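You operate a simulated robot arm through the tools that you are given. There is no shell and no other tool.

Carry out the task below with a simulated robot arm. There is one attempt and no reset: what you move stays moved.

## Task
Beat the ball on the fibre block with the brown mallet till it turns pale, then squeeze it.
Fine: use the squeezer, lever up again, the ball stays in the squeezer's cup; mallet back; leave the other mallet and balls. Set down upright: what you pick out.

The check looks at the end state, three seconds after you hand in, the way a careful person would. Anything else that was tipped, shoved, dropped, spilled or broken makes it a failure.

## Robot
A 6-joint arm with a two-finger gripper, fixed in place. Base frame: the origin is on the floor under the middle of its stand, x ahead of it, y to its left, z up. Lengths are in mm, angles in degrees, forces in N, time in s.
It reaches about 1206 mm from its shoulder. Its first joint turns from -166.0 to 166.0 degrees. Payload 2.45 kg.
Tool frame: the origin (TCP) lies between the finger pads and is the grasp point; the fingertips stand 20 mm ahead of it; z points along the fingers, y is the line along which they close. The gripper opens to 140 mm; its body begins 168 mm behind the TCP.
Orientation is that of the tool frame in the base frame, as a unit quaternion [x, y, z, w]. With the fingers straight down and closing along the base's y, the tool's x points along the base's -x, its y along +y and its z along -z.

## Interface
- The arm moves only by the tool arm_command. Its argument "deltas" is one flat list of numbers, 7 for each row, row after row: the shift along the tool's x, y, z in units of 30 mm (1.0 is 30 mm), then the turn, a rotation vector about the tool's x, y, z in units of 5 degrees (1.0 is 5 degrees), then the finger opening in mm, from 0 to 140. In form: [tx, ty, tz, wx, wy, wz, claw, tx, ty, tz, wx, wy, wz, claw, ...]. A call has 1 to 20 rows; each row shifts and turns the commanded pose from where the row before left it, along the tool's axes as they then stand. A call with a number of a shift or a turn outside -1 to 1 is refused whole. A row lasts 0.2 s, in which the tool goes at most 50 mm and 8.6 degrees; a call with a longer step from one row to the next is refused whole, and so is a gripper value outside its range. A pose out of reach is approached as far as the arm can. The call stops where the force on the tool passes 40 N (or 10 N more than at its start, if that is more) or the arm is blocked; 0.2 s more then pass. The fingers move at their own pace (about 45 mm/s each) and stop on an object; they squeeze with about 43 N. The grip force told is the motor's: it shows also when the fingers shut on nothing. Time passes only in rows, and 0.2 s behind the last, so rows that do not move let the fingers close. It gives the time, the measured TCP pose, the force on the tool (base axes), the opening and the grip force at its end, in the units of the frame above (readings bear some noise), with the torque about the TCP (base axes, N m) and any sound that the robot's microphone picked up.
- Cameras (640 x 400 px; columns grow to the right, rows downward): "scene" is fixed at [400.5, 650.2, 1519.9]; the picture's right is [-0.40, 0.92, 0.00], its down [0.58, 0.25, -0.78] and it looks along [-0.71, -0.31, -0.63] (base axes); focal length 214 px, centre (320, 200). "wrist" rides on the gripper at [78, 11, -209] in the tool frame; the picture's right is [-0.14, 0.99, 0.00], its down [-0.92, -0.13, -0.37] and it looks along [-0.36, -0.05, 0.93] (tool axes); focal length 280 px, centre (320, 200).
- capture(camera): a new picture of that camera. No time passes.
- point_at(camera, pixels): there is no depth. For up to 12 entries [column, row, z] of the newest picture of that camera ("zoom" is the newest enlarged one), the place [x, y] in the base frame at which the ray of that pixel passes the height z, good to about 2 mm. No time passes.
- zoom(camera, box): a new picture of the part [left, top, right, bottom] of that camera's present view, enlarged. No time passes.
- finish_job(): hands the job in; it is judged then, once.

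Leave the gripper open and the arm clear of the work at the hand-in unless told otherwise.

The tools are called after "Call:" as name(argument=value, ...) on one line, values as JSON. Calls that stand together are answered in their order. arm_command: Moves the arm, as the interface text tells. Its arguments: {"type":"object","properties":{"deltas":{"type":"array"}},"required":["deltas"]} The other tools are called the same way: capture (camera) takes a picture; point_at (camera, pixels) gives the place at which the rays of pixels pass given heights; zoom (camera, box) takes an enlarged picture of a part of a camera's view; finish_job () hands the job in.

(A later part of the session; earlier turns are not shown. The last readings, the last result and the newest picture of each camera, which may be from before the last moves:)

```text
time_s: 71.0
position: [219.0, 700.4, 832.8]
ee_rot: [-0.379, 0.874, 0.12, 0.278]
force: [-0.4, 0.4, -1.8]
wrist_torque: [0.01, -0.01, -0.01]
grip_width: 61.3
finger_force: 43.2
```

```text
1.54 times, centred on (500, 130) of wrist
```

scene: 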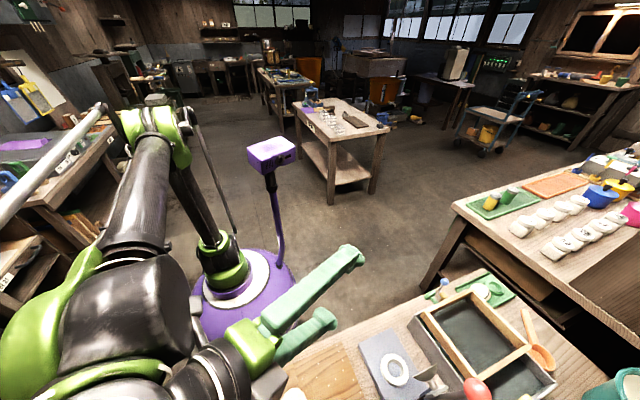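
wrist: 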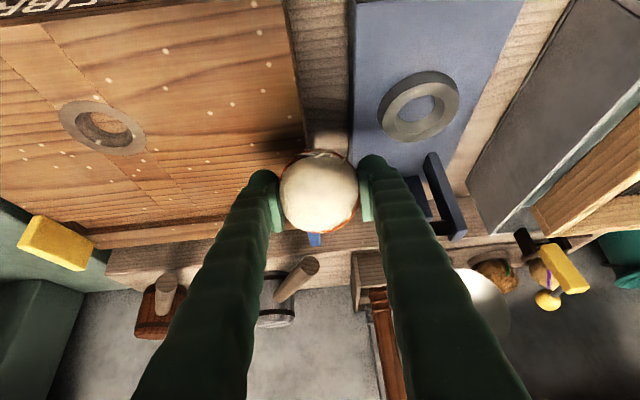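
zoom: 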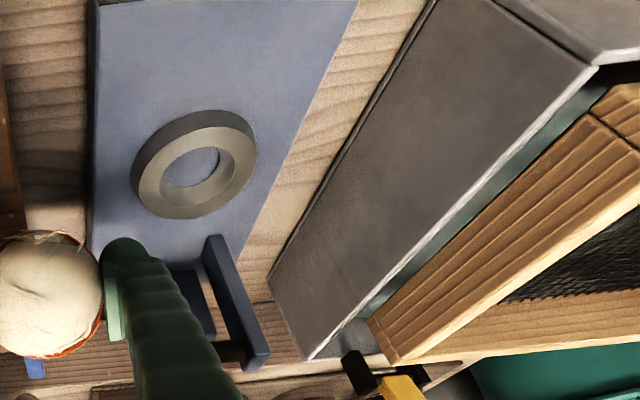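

The tray is about 120 mm from the ring centre, so there's room for the fingers. Moving the ball to right above the ring.

Call:
arm_command(deltas=[-0.098, 0.881, 0.069, 0, 0, 0, 40, -0.098, 0.881, 0.069, 0, 0, 0, 40, -0.098, 0.881, 0.069, 0, 0, 0, 40, -0.098, 0.881, 0.069, 0, 0, 0, 40, 0, 0, 0, 0, 0, 0, 40])

Call:
capture(camera="wrist")

Call:
zoom(camera="scene", box=[340, 320, 500, 400])

```text
time_s: 72.2
position: [151.7, 782.2, 829.6]
ee_rot: [-0.379, 0.875, 0.118, 0.279]
force: [-0.1, -0.7, -1.4]
wrist_torque: [-0.05, -0.02, 0.0]
grip_width: 61.0
finger_force: 43.1
```

```text
taken
```

wrist: 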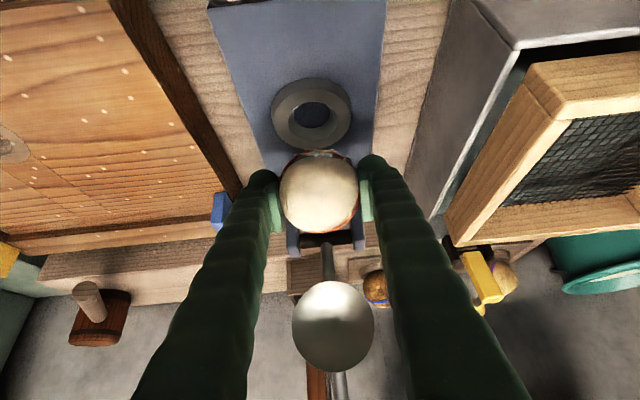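

```text
4.00 times, centred on (420, 360) of scene
```

zoom: 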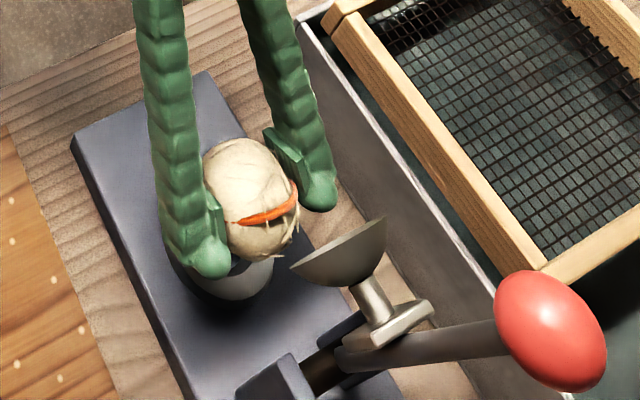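

The ball hovers just over the ring. I'll zoom the wrist view to check the alignment before lowering.

Call:
zoom(camera="wrist", box=[240, 50, 400, 250])

```text
2.00 times, centred on (320, 150) of wrist
```

zoom: 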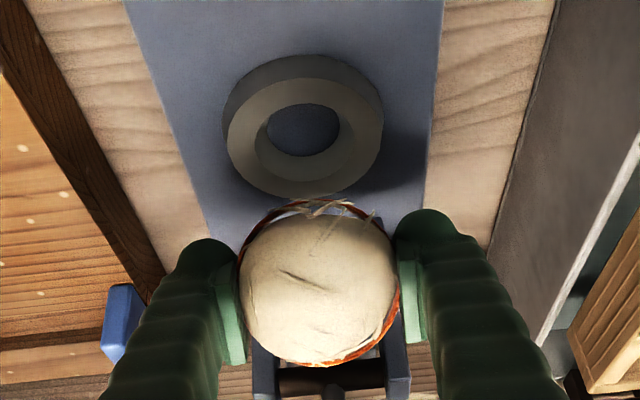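

The ring's top centre lies at pixel (313,118), within 2 mm of straight below the ball. Lowering 50 mm.

Call:
arm_command(deltas=[0.385, 0, 0.544, 0, 0, 0, 40, 0.385, 0, 0.544, 0, 0, 0, 40, 0.193, 0, 0.272, 0, 0, 0, 40, 0, 0, 0, 0, 0, 0, 40])

Call:
zoom(camera="scene", box=[340, 340, 460, 400])

Call:
capture(camera="wrist")

```text
time_s: 73.2
position: [150.9, 781.6, 782.6]
ee_rot: [-0.38, 0.874, 0.119, 0.278]
force: [-0.5, 0.0, -1.9]
wrist_torque: [0.03, -0.03, 0.01]
grip_width: 61.3
finger_force: 43.5
```

```text
5.33 times, centred on (400, 370) of scene
```

zoom: 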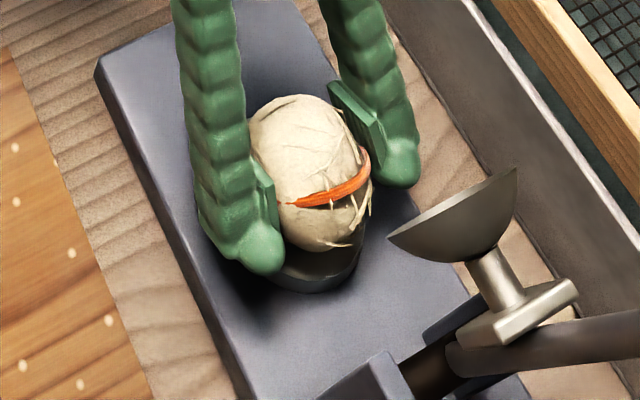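

```text
taken
```

wrist: 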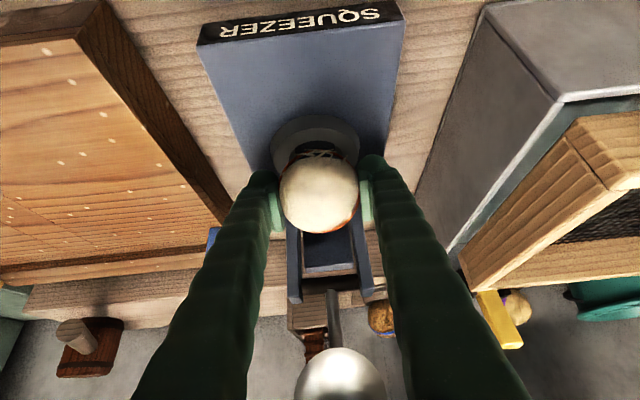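

Well aligned. Lowering slowly 10 mm more, watching the force.

Call:
arm_command(deltas=[0.064, 0, 0.091, 0, 0, 0, 40, 0.064, 0, 0.091, 0, 0, 0, 40, 0.064, 0, 0.091, 0, 0, 0, 40, 0, 0, 0, 0, 0, 0, 40])

```text
time_s: 74.2
position: [154.0, 781.1, 773.6]
ee_rot: [-0.379, 0.874, 0.119, 0.278]
force: [1.2, 0.2, -1.2]
wrist_torque: [0.0, 0.02, 0.02]
grip_width: 61.5
finger_force: 43.2
```

No contact yet at z≈773. Lowering another 6 mm in small steps.

Call:
arm_command(deltas=[0.0385, 0, 0.0544, 0, 0, 0, 40, 0.0385, 0, 0.0544, 0, 0, 0, 40, 0.0385, 0, 0.0544, 0, 0, 0, 40, 0, 0, 0, 0, 0, 0, 40])

```text
time_s: 75.2
position: [152.1, 783.8, 769.2]
ee_rot: [-0.38, 0.874, 0.12, 0.278]
force: [4.2, 9.4, 32.3]
wrist_torque: [0.03, 0.34, -0.07]
grip_width: 61.3
finger_force: 43.0
```

Seated: 32 N at z≈769, which matches the expected seat height. I'll ease up 1.5 mm and open the fingers.

Call:
arm_command(deltas=[-0.029, 0, -0.041, 0, 0, 0, 40, 0, 0, 0, 0, 0, 0, 64, 0, 0, 0, 0, 0, 0, 70, 0, 0, 0, 0, 0, 0, 80, 0, 0, 0, 0, 0, 0, 90, 0, 0, 0, 0, 0, 0, 92])

Call:
capture(camera="wrist")

Call:
zoom(camera="scene", box=[340, 340, 460, 400])

```text
time_s: 76.6
position: [152.6, 783.0, 768.7]
ee_rot: [-0.379, 0.874, 0.119, 0.278]
force: [0.4, -0.2, 0.1]
wrist_torque: [0.05, 0.02, 0.0]
grip_width: 92.3
finger_force: 0.1
```

```text
taken
```

wrist: 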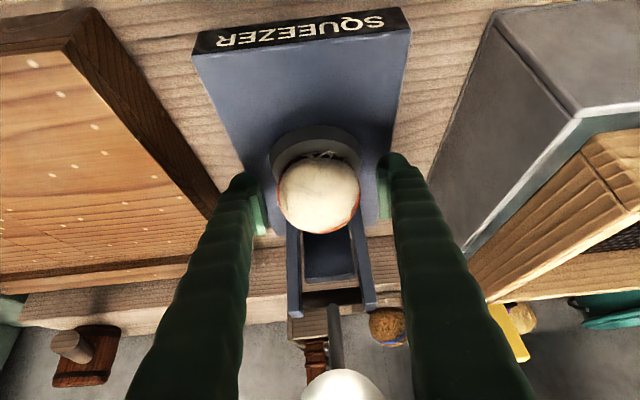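

```text
5.33 times, centred on (400, 370) of scene
```

zoom: 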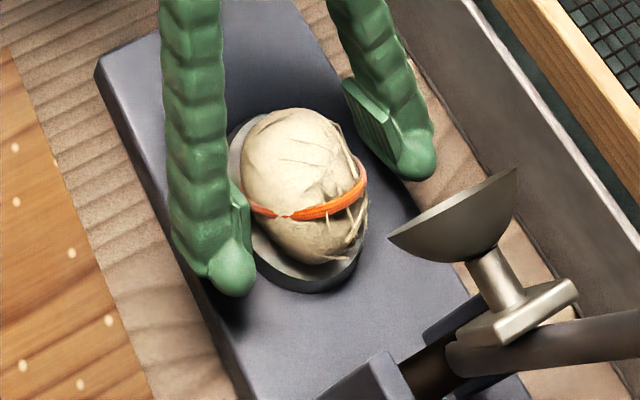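

The ball rests in the cup. Retreating along the finger line, up and toward the robot.

Call:
arm_command(deltas=[0, 0, -0.5, 0, 0, 0, 92, 0, 0, -0.8, 0, 0, 0, 92, 0, 0, -1, 0, 0, 0, 92, 0, 0, -1, 0, 0, 0, 92, 0, 0, -1, 0, 0, 0, 92, 0, 0, -1, 0, 0, 0, 92, 0, 0, -1, 0, 0, 0, 92, 0, 0, 0, 0, 0, 0, 92])

Call:
capture(camera="wrist")

Call:
zoom(camera="scene", box=[340, 300, 500, 400])

```text
time_s: 78.4
position: [76.5, 703.2, 922.3]
ee_rot: [-0.379, 0.874, 0.119, 0.279]
force: [0.8, 0.1, 0.6]
wrist_torque: [-0.03, 0.03, 0.01]
grip_width: 91.8
finger_force: 0.0
```

```text
taken
```

wrist: 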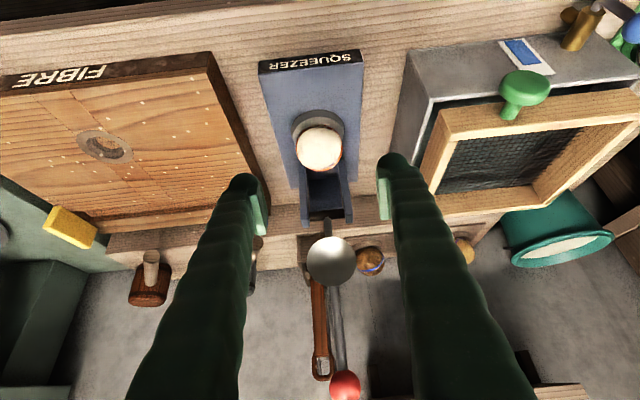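

```text
4.00 times, centred on (420, 350) of scene
```

zoom: 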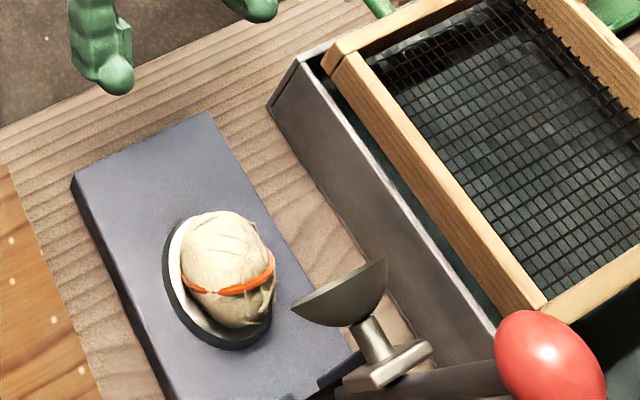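

The ball sits well in the cup. Now the lever: I'll measure the red knob at pixel (345,385) and the arm from this view.

Call:
zoom(camera="wrist", box=[260, 180, 420, 400])

Call:
point_at(camera="wrist", pixels=[[345, 386, 1040], [345, 386, 1050], [345, 386, 1060], [326, 222, 815], [326, 222, 830], [331, 261, 917], [345, 386, 1030]])

```text
1.82 times, centred on (340, 290) of wrist
```

zoom: 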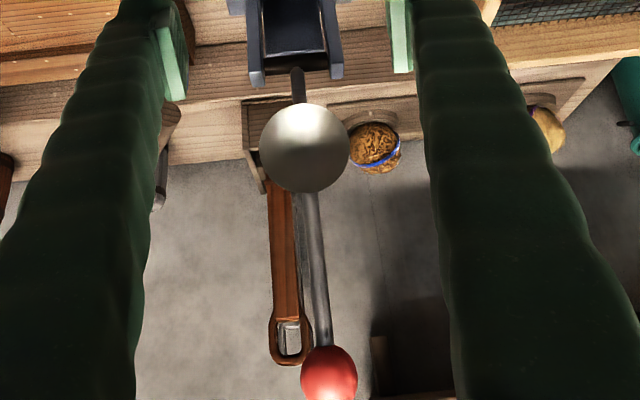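

```text
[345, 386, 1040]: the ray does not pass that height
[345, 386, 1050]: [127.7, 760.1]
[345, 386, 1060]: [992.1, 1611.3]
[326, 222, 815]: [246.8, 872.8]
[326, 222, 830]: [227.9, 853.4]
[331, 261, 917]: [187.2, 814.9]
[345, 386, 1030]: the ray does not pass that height
```

The knob is at about (228,858,1051). The hinge lies in the swing plane near z≈829, 88 mm beyond the ring, so the knob's arc radius is about 223 mm. I'll go to a pre-grasp point above and on the robot side of the knob, at about (177,803,1157).

Call:
arm_command(deltas=[-0.837, -0.017, -0.366, 0, 0, 0, 92, -0.837, -0.017, -0.366, 0, 0, 0, 92, -0.837, -0.017, -0.366, 0, 0, 0, 92, -0.837, -0.017, -0.366, 0, 0, 0, 92, -0.837, -0.017, -0.366, 0, 0, 0, 92, -0.837, -0.017, -0.366, 0, 0, 0, 92, -0.837, -0.017, -0.366, 0, 0, 0, 92, -0.837, -0.017, -0.366, 0, 0, 0, 92, -0.837, -0.017, -0.366, 0, 0, 0, 92, -0.837, -0.017, -0.366, 0, 0, 0, 92, 0, 0, 0, 0, 0, 0, 92])

Call:
capture(camera="wrist")

Call:
zoom(camera="wrist", box=[240, 80, 400, 220])

```text
time_s: 80.8
position: [179.1, 804.2, 1158.1]
ee_rot: [-0.38, 0.875, 0.118, 0.278]
force: [0.5, -0.7, 0.0]
wrist_torque: [0.01, -0.01, 0.02]
grip_width: 92.2
finger_force: 0.1
```

```text
taken
```

wrist: 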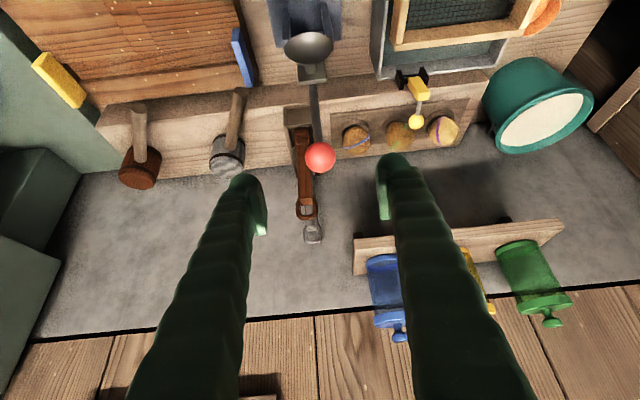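

```text
2.86 times, centred on (320, 150) of wrist
```

zoom: 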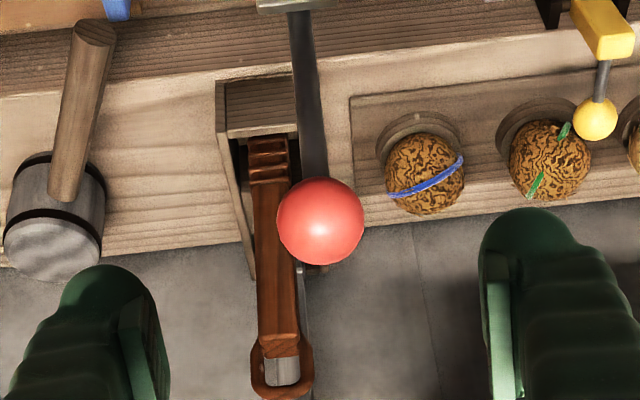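

The knob is dead ahead at pixel (320,157), about 37 mm across. I'm advancing 130 mm so the pads straddle it.

Call:
arm_command(deltas=[0, 0, 0.9, 0, 0, 0, 92, 0, 0, 0.9, 0, 0, 0, 92, 0, 0, 0.9, 0, 0, 0, 92, 0, 0, 0.9, 0, 0, 0, 92, 0, 0, 0.5, 0, 0, 0, 92, 0, 0, 0.2, 0, 0, 0, 92, 0, 0, 0, 0, 0, 0, 92])

Call:
capture(camera="wrist")

Call:
zoom(camera="scene", box=[360, 300, 560, 400])

```text
time_s: 82.4
position: [231.0, 858.5, 1052.6]
ee_rot: [-0.38, 0.874, 0.119, 0.278]
force: [-0.2, 1.2, 0.3]
wrist_torque: [-0.02, 0.04, -0.01]
grip_width: 91.9
finger_force: 0.0
```

```text
taken
```

wrist: 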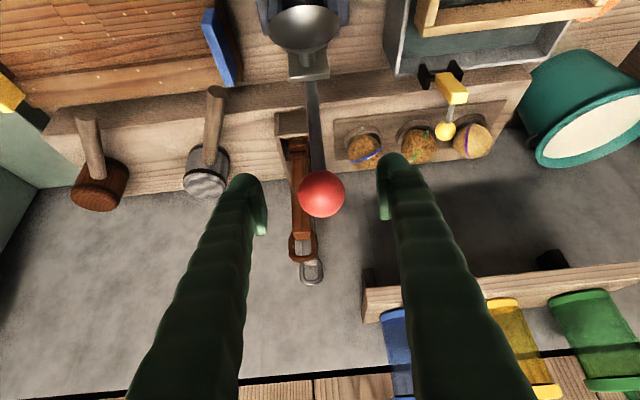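

```text
3.20 times, centred on (460, 350) of scene
```

zoom: 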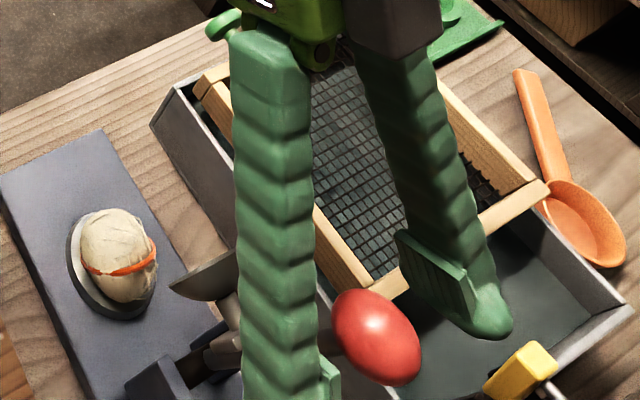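

The knob is centred at (321,194). Closing on it.

Call:
arm_command(deltas=[0, 0, 0, 0, 0, 0, 75, 0, 0, 0, 0, 0, 0, 60, 0, 0, 0, 0, 0, 0, 45, 0, 0, 0, 0, 0, 0, 30, 0, 0, 0, 0, 0, 0, 20, 0, 0, 0, 0, 0, 0, 20, 0, 0, 0, 0, 0, 0, 20])

Call:
capture(camera="wrist")

```text
time_s: 84.0
position: [228.6, 859.9, 1052.5]
ee_rot: [-0.379, 0.874, 0.119, 0.278]
force: [-8.3, 9.4, 2.3]
wrist_torque: [0.04, 0.0, 0.03]
grip_width: 33.9
finger_force: 45.1
```

```text
taken
```

wrist: 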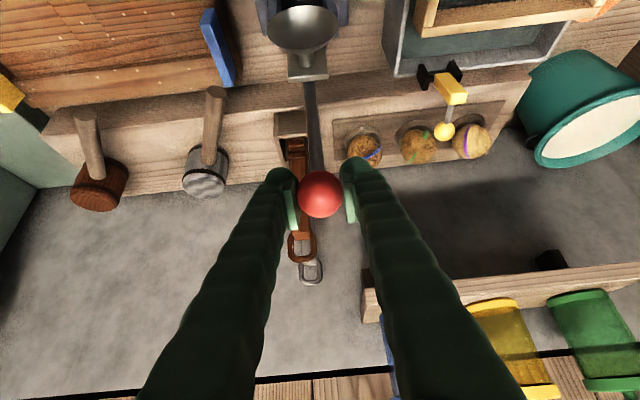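

Knob gripped at 34 mm. There's about 12 N of sideways load, so I'll shift 1 mm to relax it and start the lever along its arc, first by about 12°, then read forces.

Call:
arm_command(deltas=[0, 0.04, 0, 0, 0, 0, 20, 0.311, 0, -0.235, 0, 0, 0, 20, 0.311, 0, -0.236, 0, 0, 0, 20, 0.666, 0, -0.4, 0, 0, 0, 20, 0, 0, 0, 0, 0, 0, 20])

Call:
capture(camera="wrist")

```text
time_s: 85.2
position: [196.1, 825.1, 1050.4]
ee_rot: [-0.379, 0.874, 0.119, 0.278]
force: [-5.9, 7.9, 5.2]
wrist_torque: [0.38, -0.26, -0.05]
grip_width: 34.1
finger_force: 44.3
```

```text
taken
```

wrist: 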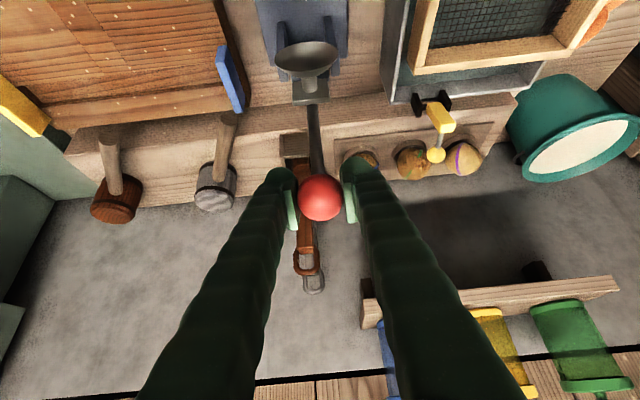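

The lever follows with small forces (z 5 N, little radial load). Continuing along the arc to about 31°.

Call:
arm_command(deltas=[0.703, 0, -0.331, 0, 0, 0, 20, 0.735, 0, -0.255, 0, 0, 0, 20, 0.76, 0, -0.179, 0, 0, 0, 20, 0.772, 0, -0.093, 0, 0, 0, 20, 0, 0, 0, 0, 0, 0, 20])

Call:
capture(camera="wrist")

```text
time_s: 86.3
position: [131.9, 761.4, 1020.5]
ee_rot: [-0.379, 0.874, 0.121, 0.278]
force: [-20.3, 14.9, 1.2]
wrist_torque: [-0.09, 0.45, 0.1]
grip_width: 34.2
finger_force: 45.1
stopped in row 5: the force on the tool passed its limit at 43 N (the readings are from after the stop); the commanded pose is now the measured one
```

```text
taken
```

wrist: 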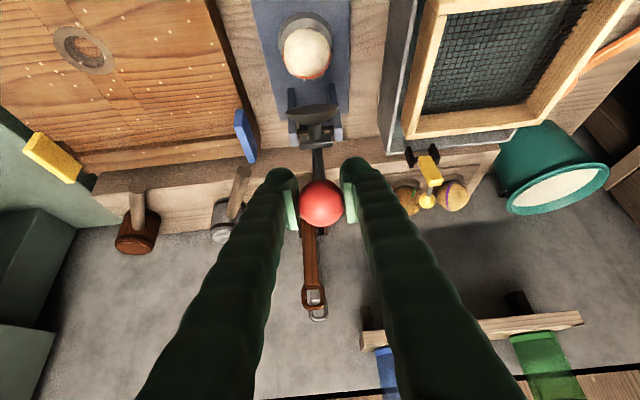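

Stopped at 43 N, a sideways load: the lever's swing plane is a few degrees off my line (drifting toward +tool y). I'll relax 2.4 mm sideways first and read.

Call:
arm_command(deltas=[0, 0.08, 0, 0, 0, 0, 20, 0, 0, 0, 0, 0, 0, 20])

```text
time_s: 87.0
position: [133.3, 761.9, 1021.1]
ee_rot: [-0.38, 0.874, 0.121, 0.278]
force: [-13.4, 3.5, -2.5]
wrist_torque: [-0.96, 0.8, -0.01]
grip_width: 34.1
finger_force: 44.6
```

The sideways load eased, but the torque about the knob is growing because the knob turns against the pads. I'll let the hand turn with the lever: 10° in place, plus 1 mm more sideways.

Call:
arm_command(deltas=[0, 0.035, 0, 0, -1, 0, 20, 0, 0, 0, 0, -1, 0, 20, 0, 0, 0, 0, 0, 0, 20])

```text
time_s: 87.8
position: [133.6, 762.8, 1020.7]
ee_rot: [-0.367, 0.846, 0.153, 0.354]
force: [0.7, -7.2, -3.4]
wrist_torque: [-0.69, 0.69, -0.13]
grip_width: 34.1
finger_force: 45.5
```

Loads are small now. Continuing the arc three steps to about 49°, turning the hand 5° per step with the lever.

Call:
arm_command(deltas=[0.763, 0.03, -0.151, 0, -1, 0, 20, 0.763, 0.03, -0.138, 0, -1, 0, 20, 0.77, 0.027, -0.124, 0, -1, 0, 20, 0, 0, 0, 0, 0, 0, 20])

Call:
capture(camera="wrist")

Call:
zoom(camera="scene", box=[320, 260, 560, 400])

```text
time_s: 88.8
position: [93.4, 722.4, 974.2]
ee_rot: [-0.344, 0.793, 0.201, 0.461]
force: [-2.9, -26.8, 11.7]
wrist_torque: [-0.5, 0.52, -0.06]
grip_width: 33.9
finger_force: 44.9
```

```text
taken
```

wrist: 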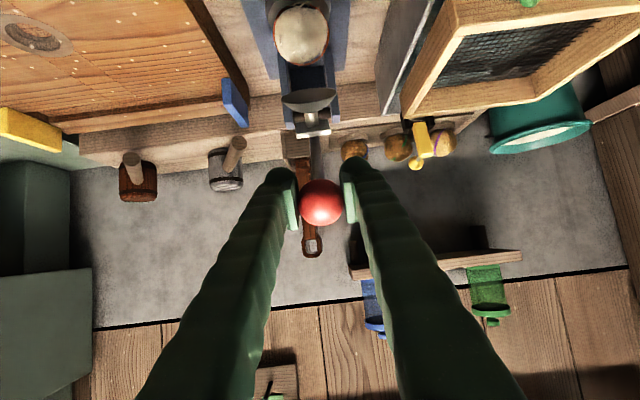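

```text
2.67 times, centred on (440, 330) of scene
```

zoom: 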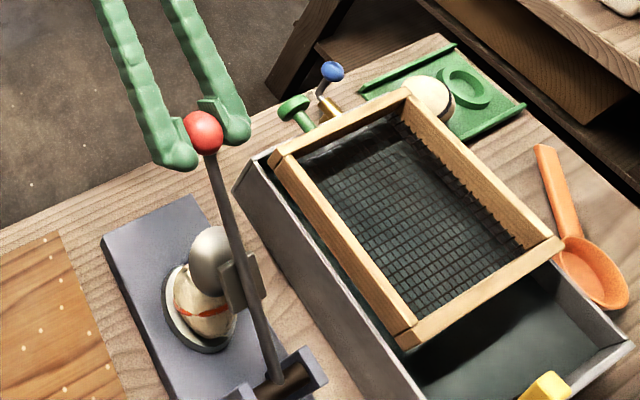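

The bowl is swinging toward the ball in line. The force shows the knob's true arc is a bit wider than I assumed (about 24 N outward). I'll correct outward and take one step.

Call:
arm_command(deltas=[0.807, -0.04, -0.239, 0, 0, 0, 20, 0, 0, 0, 0, 0, 0, 20])

```text
time_s: 89.3
position: [81.9, 711.7, 955.3]
ee_rot: [-0.345, 0.794, 0.2, 0.459]
force: [23.3, 12.1, -17.8]
wrist_torque: [0.3, -0.16, 0.02]
grip_width: 34.0
finger_force: 45.0
```

That overshot slightly outward (about 30 N inward pull now). The refit gives a hinge near z≈826 and a radius of about 227. Stepping on along that arc.

Call:
arm_command(deltas=[0.806, -0.02, 0.032, 0, 0, 0, 20, 0, 0, 0, 0, 0, 0, 20])

```text
time_s: 90.0
position: [71.9, 701.3, 936.2]
ee_rot: [-0.345, 0.793, 0.2, 0.46]
force: [-15.9, -25.8, 14.7]
wrist_torque: [0.04, -0.27, 0.05]
grip_width: 33.8
finger_force: 45.3
```

The knob is now about 1.5 mm inside the arc; stiffness is about 22 N/mm, so I'll correct step by step using the force readings.

Call:
arm_command(deltas=[0.79, -0.01, -0.034, 0, 0, 0, 20, 0, 0, 0, 0, 0, 0, 20])

```text
time_s: 90.5
position: [65.7, 696.1, 914.4]
ee_rot: [-0.344, 0.793, 0.2, 0.46]
force: [9.4, 3.4, 1.0]
wrist_torque: [1.0, -0.77, -0.07]
grip_width: 33.9
finger_force: 44.7
```

Forces are small now (under 10 N). Taking the next step along the arc.

Call:
arm_command(deltas=[0.783, -0.008, 0.107, 0, 0, 0, 20, 0, 0, 0, 0, 0, 0, 20])

Call:
zoom(camera="scene", box=[320, 260, 560, 400])

```text
time_s: 91.2
position: [61.5, 690.2, 893.3]
ee_rot: [-0.343, 0.794, 0.2, 0.461]
force: [-23.5, 11.7, 7.3]
wrist_torque: [1.03, -1.11, 0.0]
grip_width: 34.2
finger_force: 45.1
```

```text
2.67 times, centred on (440, 330) of scene
```

zoom: 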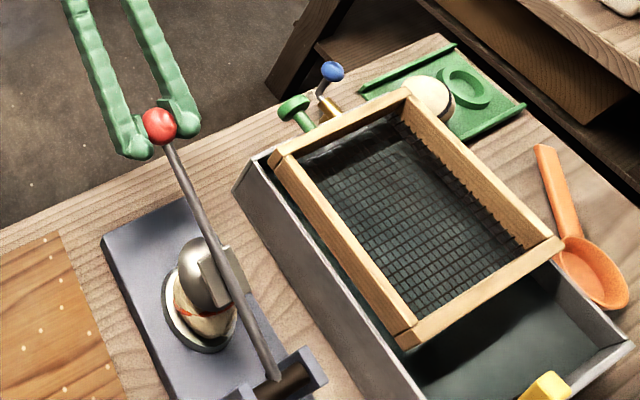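

There's a sideways load of 25 N toward +tool y this time. Correcting 1.5 mm sideways with the next step.

Call:
arm_command(deltas=[0.386, 0.055, 0.083, 0, 0, 0, 20, 0.386, 0.01, 0.083, 0, 0, 0, 20, 0, 0, 0, 0, 0, 0, 20])

```text
time_s: 91.7
position: [59.7, 688.6, 879.7]
ee_rot: [-0.343, 0.794, 0.2, 0.461]
force: [-33.0, 10.2, 5.9]
wrist_torque: [0.47, -0.41, 0.0]
grip_width: 34.3
finger_force: 45.1
stopped in row 2: the force on the tool passed its limit at 42 N (the readings are from after the stop); the commanded pose is now the measured one
```

The lever's plane continues toward +tool y; by its line I'm about 3 mm short. Shifting only sideways 3 mm and reading.

Call:
arm_command(deltas=[0, 0.05, 0, 0, 0, 0, 20, 0, 0.05, 0, 0, 0, 0, 20, 0, 0, 0, 0, 0, 0, 20])

Call:
capture(camera="wrist")

Call:
zoom(camera="scene", box=[360, 320, 460, 400])

```text
time_s: 92.5
position: [59.4, 689.1, 877.3]
ee_rot: [-0.342, 0.795, 0.198, 0.461]
force: [-18.9, -6.2, 6.1]
wrist_torque: [0.39, -0.58, 0.02]
grip_width: 34.6
finger_force: 45.2
```

```text
taken
```

wrist: 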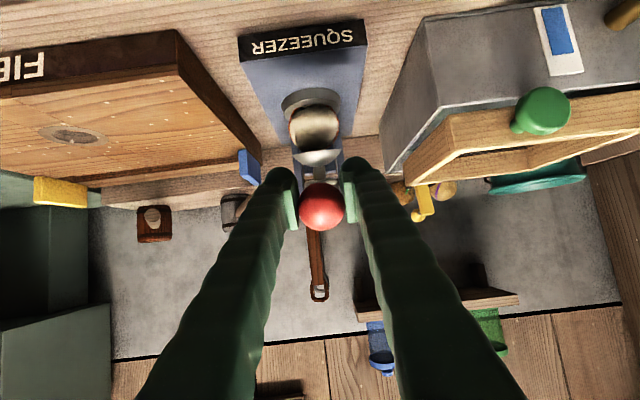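

```text
5.00 times, centred on (410, 360) of scene
```

zoom: 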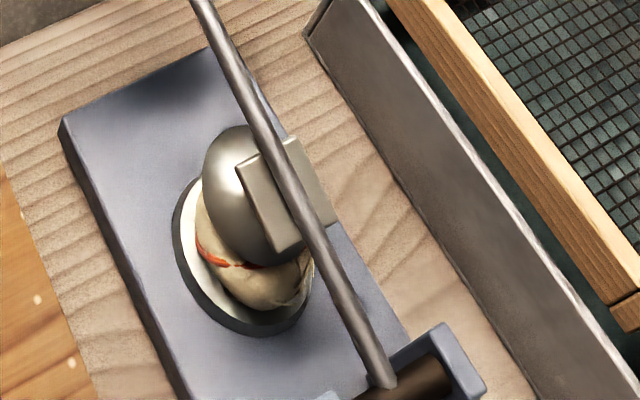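

The load has eased to about 20 N. The bowl is now right over the ball. Continuing down by half steps.

Call:
arm_command(deltas=[0.376, 0.02, 0.118, 0, 0, 0, 20, 0.376, 0.01, 0.118, 0, 0, 0, 20, 0, 0, 0, 0, 0, 0, 20])

```text
time_s: 93.3
position: [57.2, 686.4, 855.0]
ee_rot: [-0.341, 0.796, 0.198, 0.46]
force: [14.1, 8.5, 1.8]
wrist_torque: [0.81, -0.78, 0.01]
grip_width: 34.4
finger_force: 44.7
```

Forces are moderate and no squeeze resistance yet (z≈855). Continuing downward.

Call:
arm_command(deltas=[0.354, 0.005, 0.178, 0, 0, 0, 20, 0.354, 0.005, 0.178, 0, 0, 0, 20, 0, 0, 0, 0, 0, 0, 20])

Call:
zoom(camera="scene", box=[360, 320, 460, 400])

```text
time_s: 94.1
position: [53.8, 684.1, 831.0]
ee_rot: [-0.342, 0.795, 0.199, 0.46]
force: [6.3, -22.8, 4.1]
wrist_torque: [0.76, -0.6, 0.13]
grip_width: 34.2
finger_force: 44.9
```

```text
5.00 times, centred on (410, 360) of scene
```

zoom: 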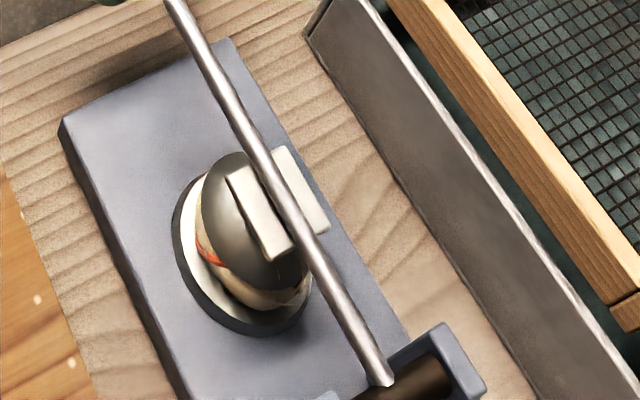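

The bowl is closing over the ball, with still little vertical resistance. I'll go down another 12 mm with a small sideways correction.

Call:
arm_command(deltas=[0.171, -0.04, 0.098, 0, 0, 0, 20, 0.171, -0.01, 0.098, 0, 0, 0, 20, 0, 0, 0, 0, 0, 0, 20])

```text
time_s: 94.9
position: [54.4, 684.1, 820.3]
ee_rot: [-0.342, 0.795, 0.199, 0.46]
force: [-2.8, -20.5, 6.3]
wrist_torque: [0.95, -0.74, 0.04]
grip_width: 34.2
finger_force: 45.1
```

Vertical load is only 6 N so far. Continuing down 12 mm more.

Call:
arm_command(deltas=[0.178, -0.015, 0.092, 0, 0, 0, 20, 0.178, -0.005, 0.092, 0, 0, 0, 20, 0, 0, 0, 0, 0, 0, 20])

Call:
zoom(camera="scene", box=[360, 320, 460, 400])

```text
time_s: 95.7
position: [55.1, 684.9, 808.9]
ee_rot: [-0.343, 0.794, 0.2, 0.461]
force: [1.2, 6.0, 37.2]
wrist_torque: [-0.08, 0.07, 0.04]
grip_width: 34.4
finger_force: 45.0
```

```text
5.00 times, centred on (410, 360) of scene
```

zoom: 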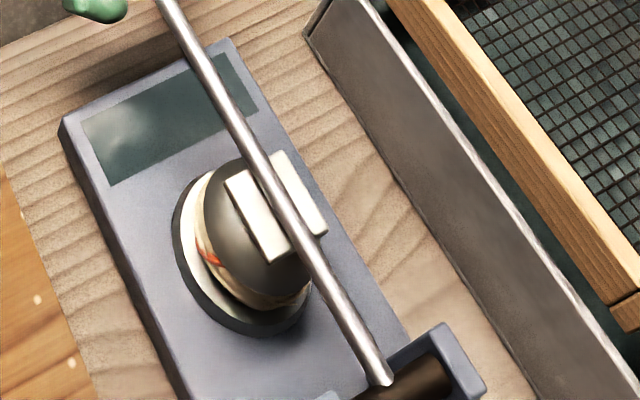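

Now 37 N of resistance at z≈809, and a wet patch has appeared on the squeezer plate at zoom (170,120). The ball is being squeezed. Checking closely from both cameras.

Call:
capture(camera="wrist")

Call:
zoom(camera="scene", box=[366, 340, 426, 400])

Call:
zoom(camera="wrist", box=[230, 0, 400, 200])

```text
taken
```

wrist: 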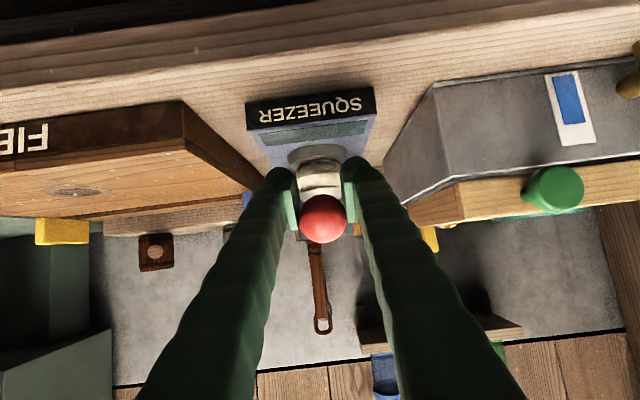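

```text
6.67 times, centred on (396, 370) of scene
```

zoom: 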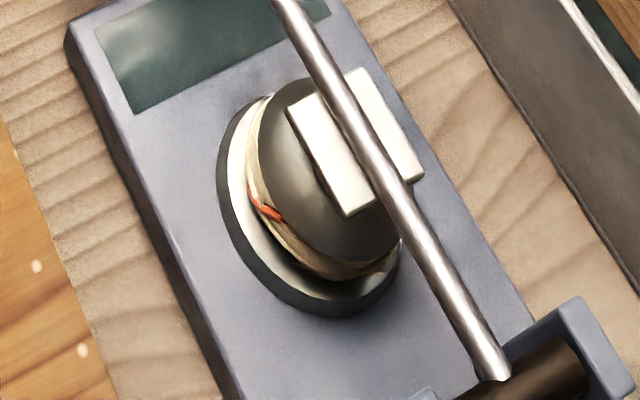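

```text
2.00 times, centred on (315, 100) of wrist
```

zoom: 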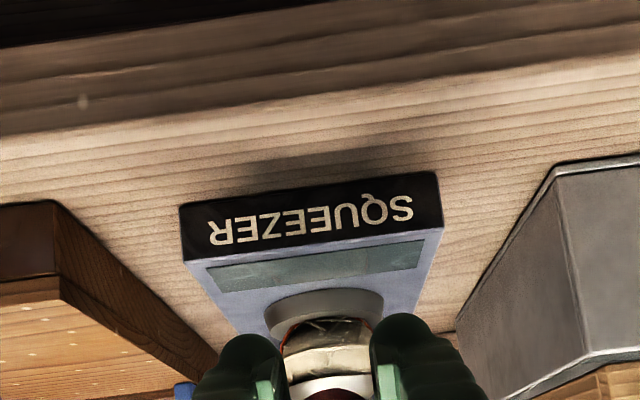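

A dark wet patch shows across the plate's front. I'll hold the press for a second to see whether it changes.

Call:
arm_command(deltas=[0, 0, 0, 0, 0, 0, 20, 0, 0, 0, 0, 0, 0, 20, 0, 0, 0, 0, 0, 0, 20, 0, 0, 0, 0, 0, 0, 20])

Call:
zoom(camera="scene", box=[366, 330, 426, 400])

```text
time_s: 96.7
position: [54.0, 684.9, 809.4]
ee_rot: [-0.342, 0.794, 0.2, 0.461]
force: [-1.0, 20.5, 33.4]
wrist_torque: [-0.35, 0.11, -0.06]
grip_width: 34.3
finger_force: 44.9
```

```text
5.71 times, centred on (396, 365) of scene
```

zoom: 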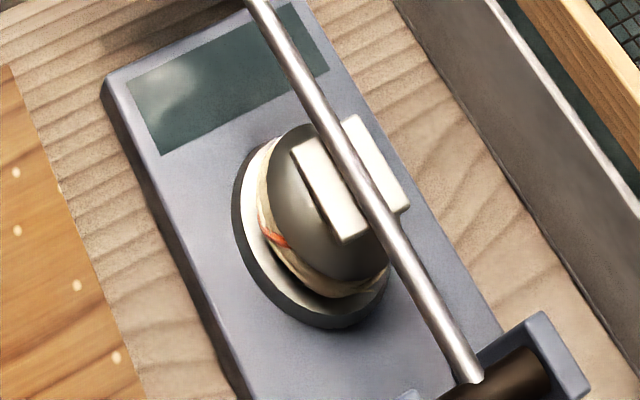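

The patch is steady and the ball stays put under the bowl, so the squeeze is done. Now I'll bring the lever back up along the same arc, reading forces as I go. First 12°.

Call:
arm_command(deltas=[-0.351, 0, -0.205, 0, 0, 0, 20, -0.351, 0, -0.205, 0, 0, 0, 20, 0, 0, 0, 0, 0, 0, 20])

Call:
zoom(camera="scene", box=[366, 330, 426, 400])

```text
time_s: 97.3
position: [58.0, 686.6, 830.0]
ee_rot: [-0.34, 0.796, 0.2, 0.46]
force: [-54.4, 9.0, -2.9]
wrist_torque: [-0.82, -0.35, 0.04]
grip_width: 34.6
finger_force: 44.9
stopped in row 3: the force on the tool passed its limit at 52 N (the readings are from after the stop); the commanded pose is now the measured one
```

```text
5.71 times, centred on (396, 365) of scene
```

zoom: 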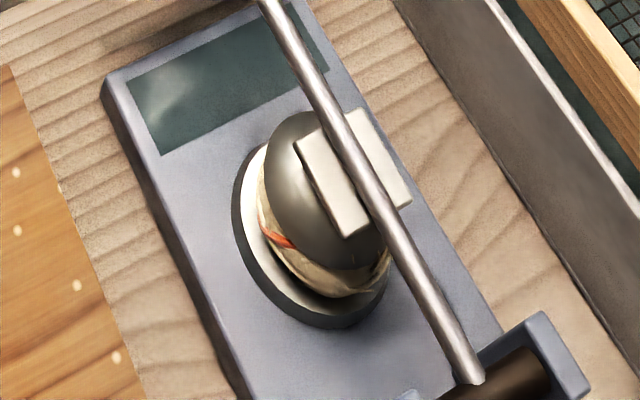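

Stopped on a sideways load of 46 N. I'll relax it: about 2.4 mm to +tool y and 1.4 mm outward.

Call:
arm_command(deltas=[0.012, 0.04, -0.02, 0, 0, 0, 20, 0.011, 0.04, -0.02, 0, 0, 0, 20, 0, 0, 0, 0, 0, 0, 20])

```text
time_s: 98.2
position: [57.6, 687.7, 829.2]
ee_rot: [-0.339, 0.796, 0.198, 0.461]
force: [-42.7, 19.2, 4.7]
wrist_torque: [0.36, -1.44, -0.19]
grip_width: 34.8
finger_force: 44.7
```

Still 44 N sideways, so the grip is off-centre on the knob. Shifting another 3 mm to +tool y.

Call:
arm_command(deltas=[0, 0.05, 0, 0, 0, 0, 20, 0, 0.05, 0, 0, 0, 0, 20, 0, 0, 0, 0, 0, 0, 20])

Call:
zoom(camera="wrist", box=[230, 100, 410, 300])

```text
time_s: 99.0
position: [56.7, 687.4, 830.3]
ee_rot: [-0.337, 0.797, 0.196, 0.461]
force: [-12.1, -0.9, 2.1]
wrist_torque: [0.41, -0.55, 0.04]
grip_width: 34.6
finger_force: 44.9
```

```text
2.00 times, centred on (320, 200) of wrist
```

zoom: 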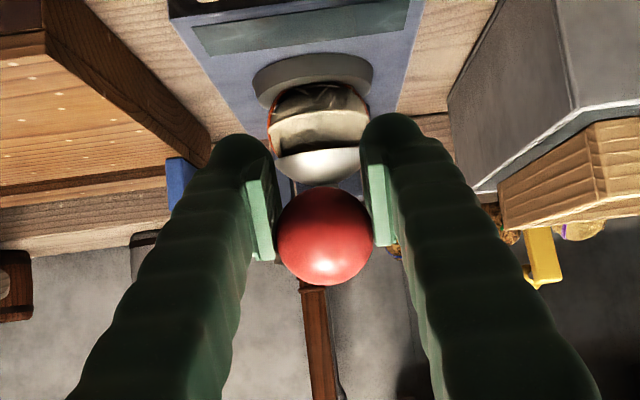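

The load dropped to about 12 N. But the knob has slipped in the pads: its centre is about 17 mm off the grip centre, at pixel (322,217). I'll lower the lever gently until the bowl rests on the ball, then re-grip the knob centred.

Call:
arm_command(deltas=[0.145, 0, 0.082, 0, 0, 0, 20, 0.145, 0, 0.082, 0, 0, 0, 20, 0, 0, 0, 0, 0, 0, 20])

```text
time_s: 99.8
position: [56.2, 686.3, 820.7]
ee_rot: [-0.338, 0.796, 0.198, 0.461]
force: [36.5, -9.3, 3.7]
wrist_torque: [0.9, -0.19, 0.29]
grip_width: 34.8
finger_force: 45.1
```

Another sideways shift, now to −tool y. I'll relax that and lower about 6 mm more, so the lever has almost no drop left.

Call:
arm_command(deltas=[0.087, -0.04, 0.049, 0, 0, 0, 20, 0.087, -0.03, 0.049, 0, 0, 0, 20, 0, 0, 0, 0, 0, 0, 20])

```text
time_s: 100.5
position: [56.2, 686.2, 814.2]
ee_rot: [-0.339, 0.796, 0.198, 0.46]
force: [15.8, -20.4, 3.6]
wrist_torque: [0.93, -0.33, 0.2]
grip_width: 34.7
finger_force: 45.3
```

Call:
arm_command(deltas=[0.116, -0.04, 0.066, 0, 0, 0, 20, 0.116, -0.03, 0.066, 0, 0, 0, 20, 0, 0, 0, 0, 0, 0, 20])

Call:
zoom(camera="wrist", box=[230, 100, 410, 300])

Call:
zoom(camera="scene", box=[320, 260, 480, 400])

```text
time_s: 101.3
position: [56.1, 686.6, 808.1]
ee_rot: [-0.34, 0.795, 0.199, 0.461]
force: [-14.3, -17.6, 20.7]
wrist_torque: [-0.01, -0.12, 0.01]
grip_width: 34.7
finger_force: 44.7
stopped in row 3: the force on the tool passed its limit at 40 N (the readings are from after the stop); the commanded pose is now the measured one
```

```text
2.00 times, centred on (320, 200) of wrist
```

zoom: 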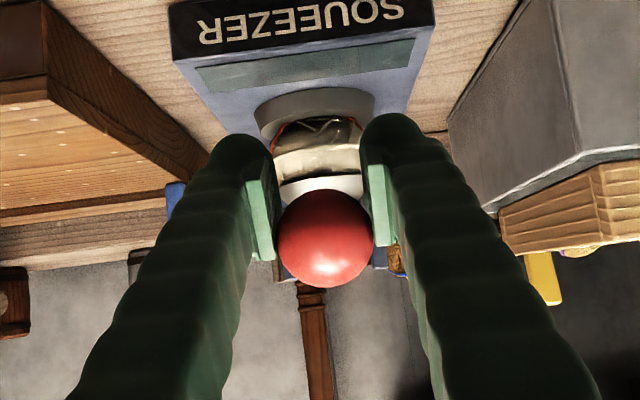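

```text
2.86 times, centred on (400, 330) of scene
```

zoom: 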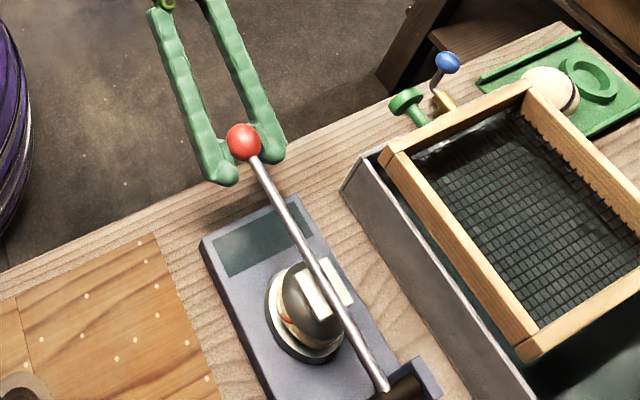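

The bowl rests on the ball again. Opening the fingers to re-grip.

Call:
arm_command(deltas=[0, 0, 0, 0, 0, 0, 45, 0, 0, 0, 0, 0, 0, 60, 0, 0, 0, 0, 0, 0, 70, 0, 0, 0, 0, 0, 0, 70])

Call:
capture(camera="wrist")

Call:
zoom(camera="scene", box=[320, 260, 480, 400])

```text
time_s: 102.3
position: [56.9, 686.9, 807.6]
ee_rot: [-0.339, 0.796, 0.198, 0.461]
force: [-0.3, 0.1, 0.7]
wrist_torque: [0.0, -0.01, -0.01]
grip_width: 70.4
finger_force: 0.0
```

```text
taken
```

wrist: 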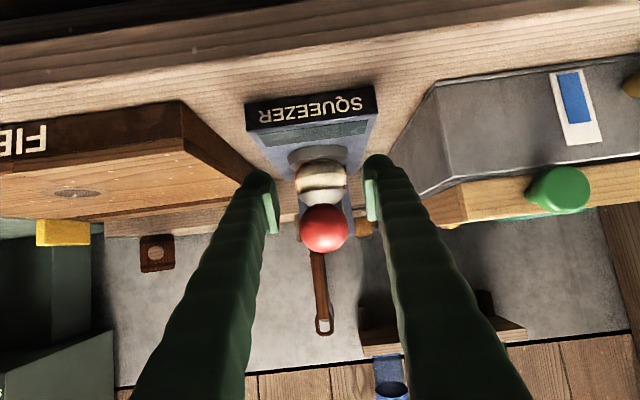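

```text
2.86 times, centred on (400, 330) of scene
```

zoom: 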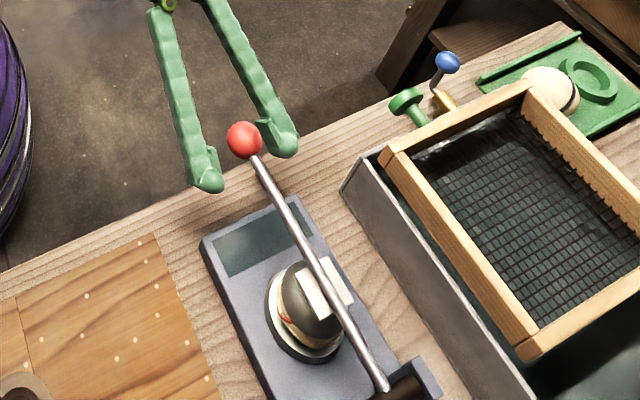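

The lever stays down by itself, and the picture shows the knob centre about 25 mm above the TCP, so the fingers had slipped along it. From the two knob positions the true swing plane is at 45.0° (I was at 46–47°). I'll recentre on the knob and align the yaw to 45°.

Call:
arm_command(deltas=[-0.332, 0, -0.266, 0, 0, 0, 70, -0.332, 0, -0.266, 0, 0, 0, 70, 0, 0, 0, 0.19, 0, 0.109, 70, 0, 0, 0, 0, 0, 0, 70])

Call:
capture(camera="wrist")

Call:
zoom(camera="wrist", box=[240, 110, 400, 290])

```text
time_s: 103.3
position: [65.1, 683.9, 833.1]
ee_rot: [-0.325, 0.802, 0.189, 0.464]
force: [-0.4, -0.3, -0.4]
wrist_torque: [0.02, 0.0, 0.03]
grip_width: 69.8
finger_force: 0.0
```

```text
taken
```

wrist: 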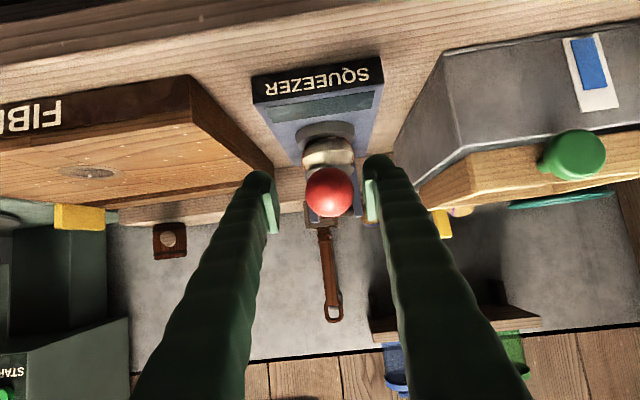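

```text
2.22 times, centred on (320, 200) of wrist
```

zoom: 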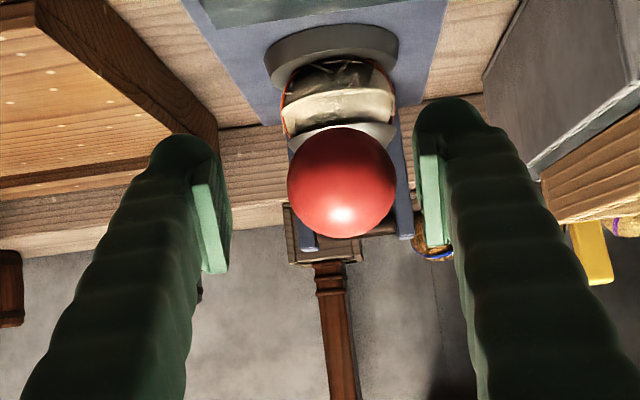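

The hand ended 8 mm to one side: the knob is at pixel (329,192), right of centre. I'll correct by about +8 mm tool y, +6 mm tool x and −9 mm tool z, with a 0.9° yaw trim.

Call:
arm_command(deltas=[0.2, 0.277, -0.3, -0.15, 0, -0.085, 70, 0, 0, 0, 0, 0, 0, 70])

Call:
capture(camera="wrist")

Call:
zoom(camera="wrist", box=[240, 110, 400, 290])

```text
time_s: 103.9
position: [61.7, 683.1, 833.6]
ee_rot: [-0.325, 0.802, 0.19, 0.464]
force: [0.6, 0.8, 0.0]
wrist_torque: [-0.01, 0.02, 0.06]
grip_width: 70.0
finger_force: 0.0
```

```text
taken
```

wrist: 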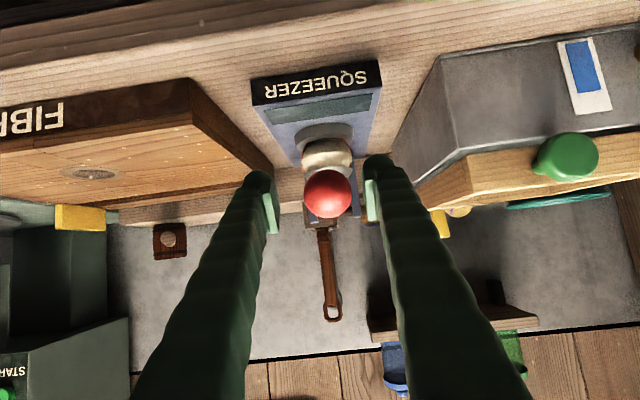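

```text
2.22 times, centred on (320, 200) of wrist
```

zoom: 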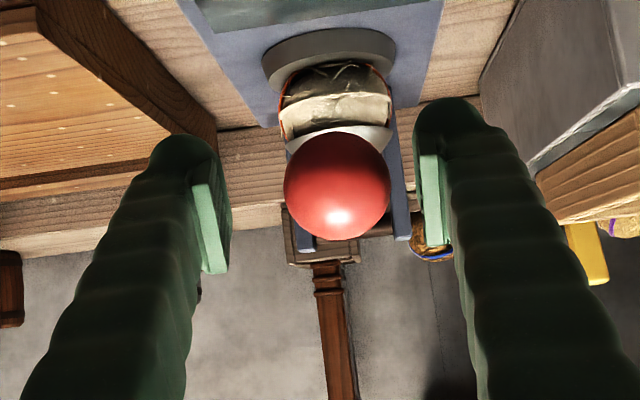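

The arm hardly followed: near this low spot with 60° tilt a joint seems to be at its limit, which also explains the odd sideways loads. With the fingers open around the knob, I'll reduce the tilt to 35° in place.

Call:
arm_command(deltas=[0, 0, 0, 0, 1, 0, 70, 0, 0, 0, 0, 1, 0, 70, 0, 0, 0, 0, 1, 0, 70, 0, 0, 0, 0, 1, 0, 70, 0, 0, 0, 0, 1, 0, 70, 0, 0, 0, 0, 0, 0, 70])

Call:
capture(camera="wrist")

Call:
zoom(camera="wrist", box=[240, 110, 400, 290])

```text
time_s: 105.3
position: [40.6, 681.5, 832.1]
ee_rot: [-0.373, 0.877, 0.12, 0.278]
force: [0.5, -0.4, -0.6]
wrist_torque: [0.0, 0.01, 0.0]
grip_width: 69.8
finger_force: 0.0
```

```text
taken
```

wrist: 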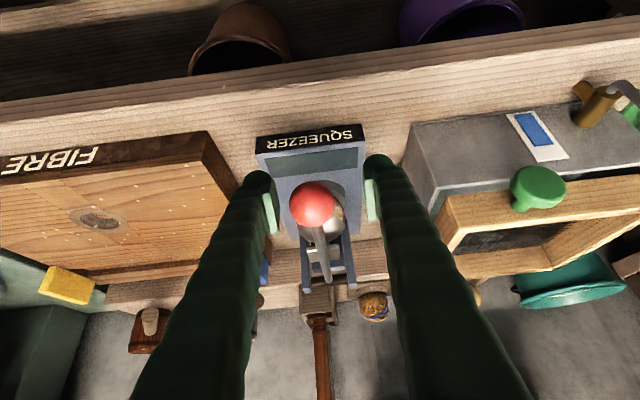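

```text
2.22 times, centred on (320, 200) of wrist
```

zoom: 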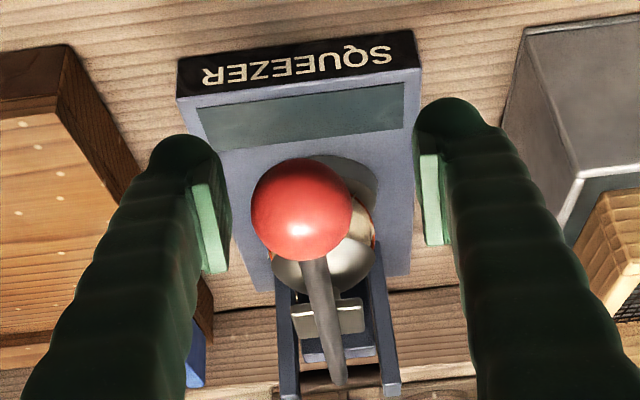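

Now the arm follows exactly (tilt 35°). The knob is at pixel (312,204), which means tool offset (−6,−7,0). Correcting that and trimming yaw to 45°.

Call:
arm_command(deltas=[-0.19, -0.24, 0, 0.127, 0, 0.18, 70, 0, 0, 0, 0, 0, 0, 70])

Call:
zoom(camera="wrist", box=[240, 110, 400, 290])

Call:
zoom(camera="scene", box=[320, 260, 480, 400])

```text
time_s: 105.9
position: [50.1, 679.7, 836.9]
ee_rot: [-0.364, 0.881, 0.116, 0.279]
force: [-0.2, 0.0, 0.6]
wrist_torque: [0.02, -0.01, 0.03]
grip_width: 69.9
finger_force: 0.0
```

```text
2.22 times, centred on (320, 200) of wrist
```

zoom: 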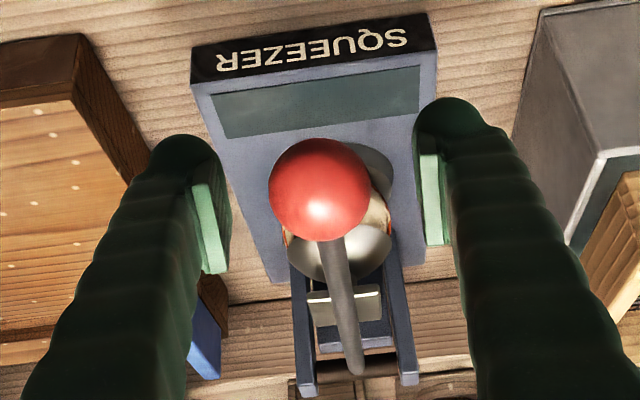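

```text
2.86 times, centred on (400, 330) of scene
```

zoom: 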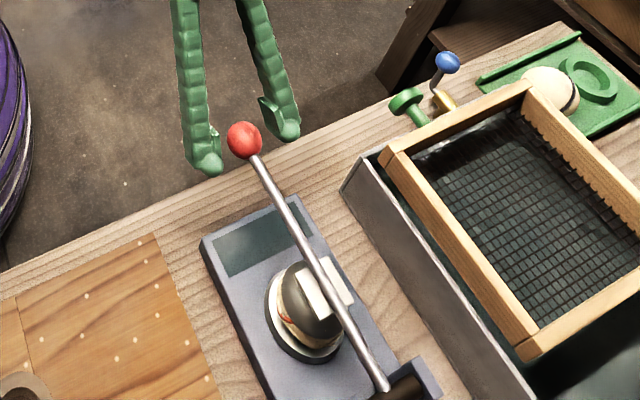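

The knob is now exactly centred at pixel (319.5,195), with yaw at 44.9°. Gripping it again.

Call:
arm_command(deltas=[0, 0, 0, 0, 0, 0, 55, 0, 0, 0, 0, 0, 0, 40, 0, 0, 0, 0, 0, 0, 25, 0, 0, 0, 0, 0, 0, 20, 0, 0, 0, 0, 0, 0, 20, 0, 0, 0, 0, 0, 0, 20])

```text
time_s: 107.3
position: [50.5, 679.8, 835.9]
ee_rot: [-0.364, 0.881, 0.117, 0.279]
force: [3.1, -5.9, 0.2]
wrist_torque: [-0.11, 0.04, -0.07]
grip_width: 35.4
finger_force: 44.8
```

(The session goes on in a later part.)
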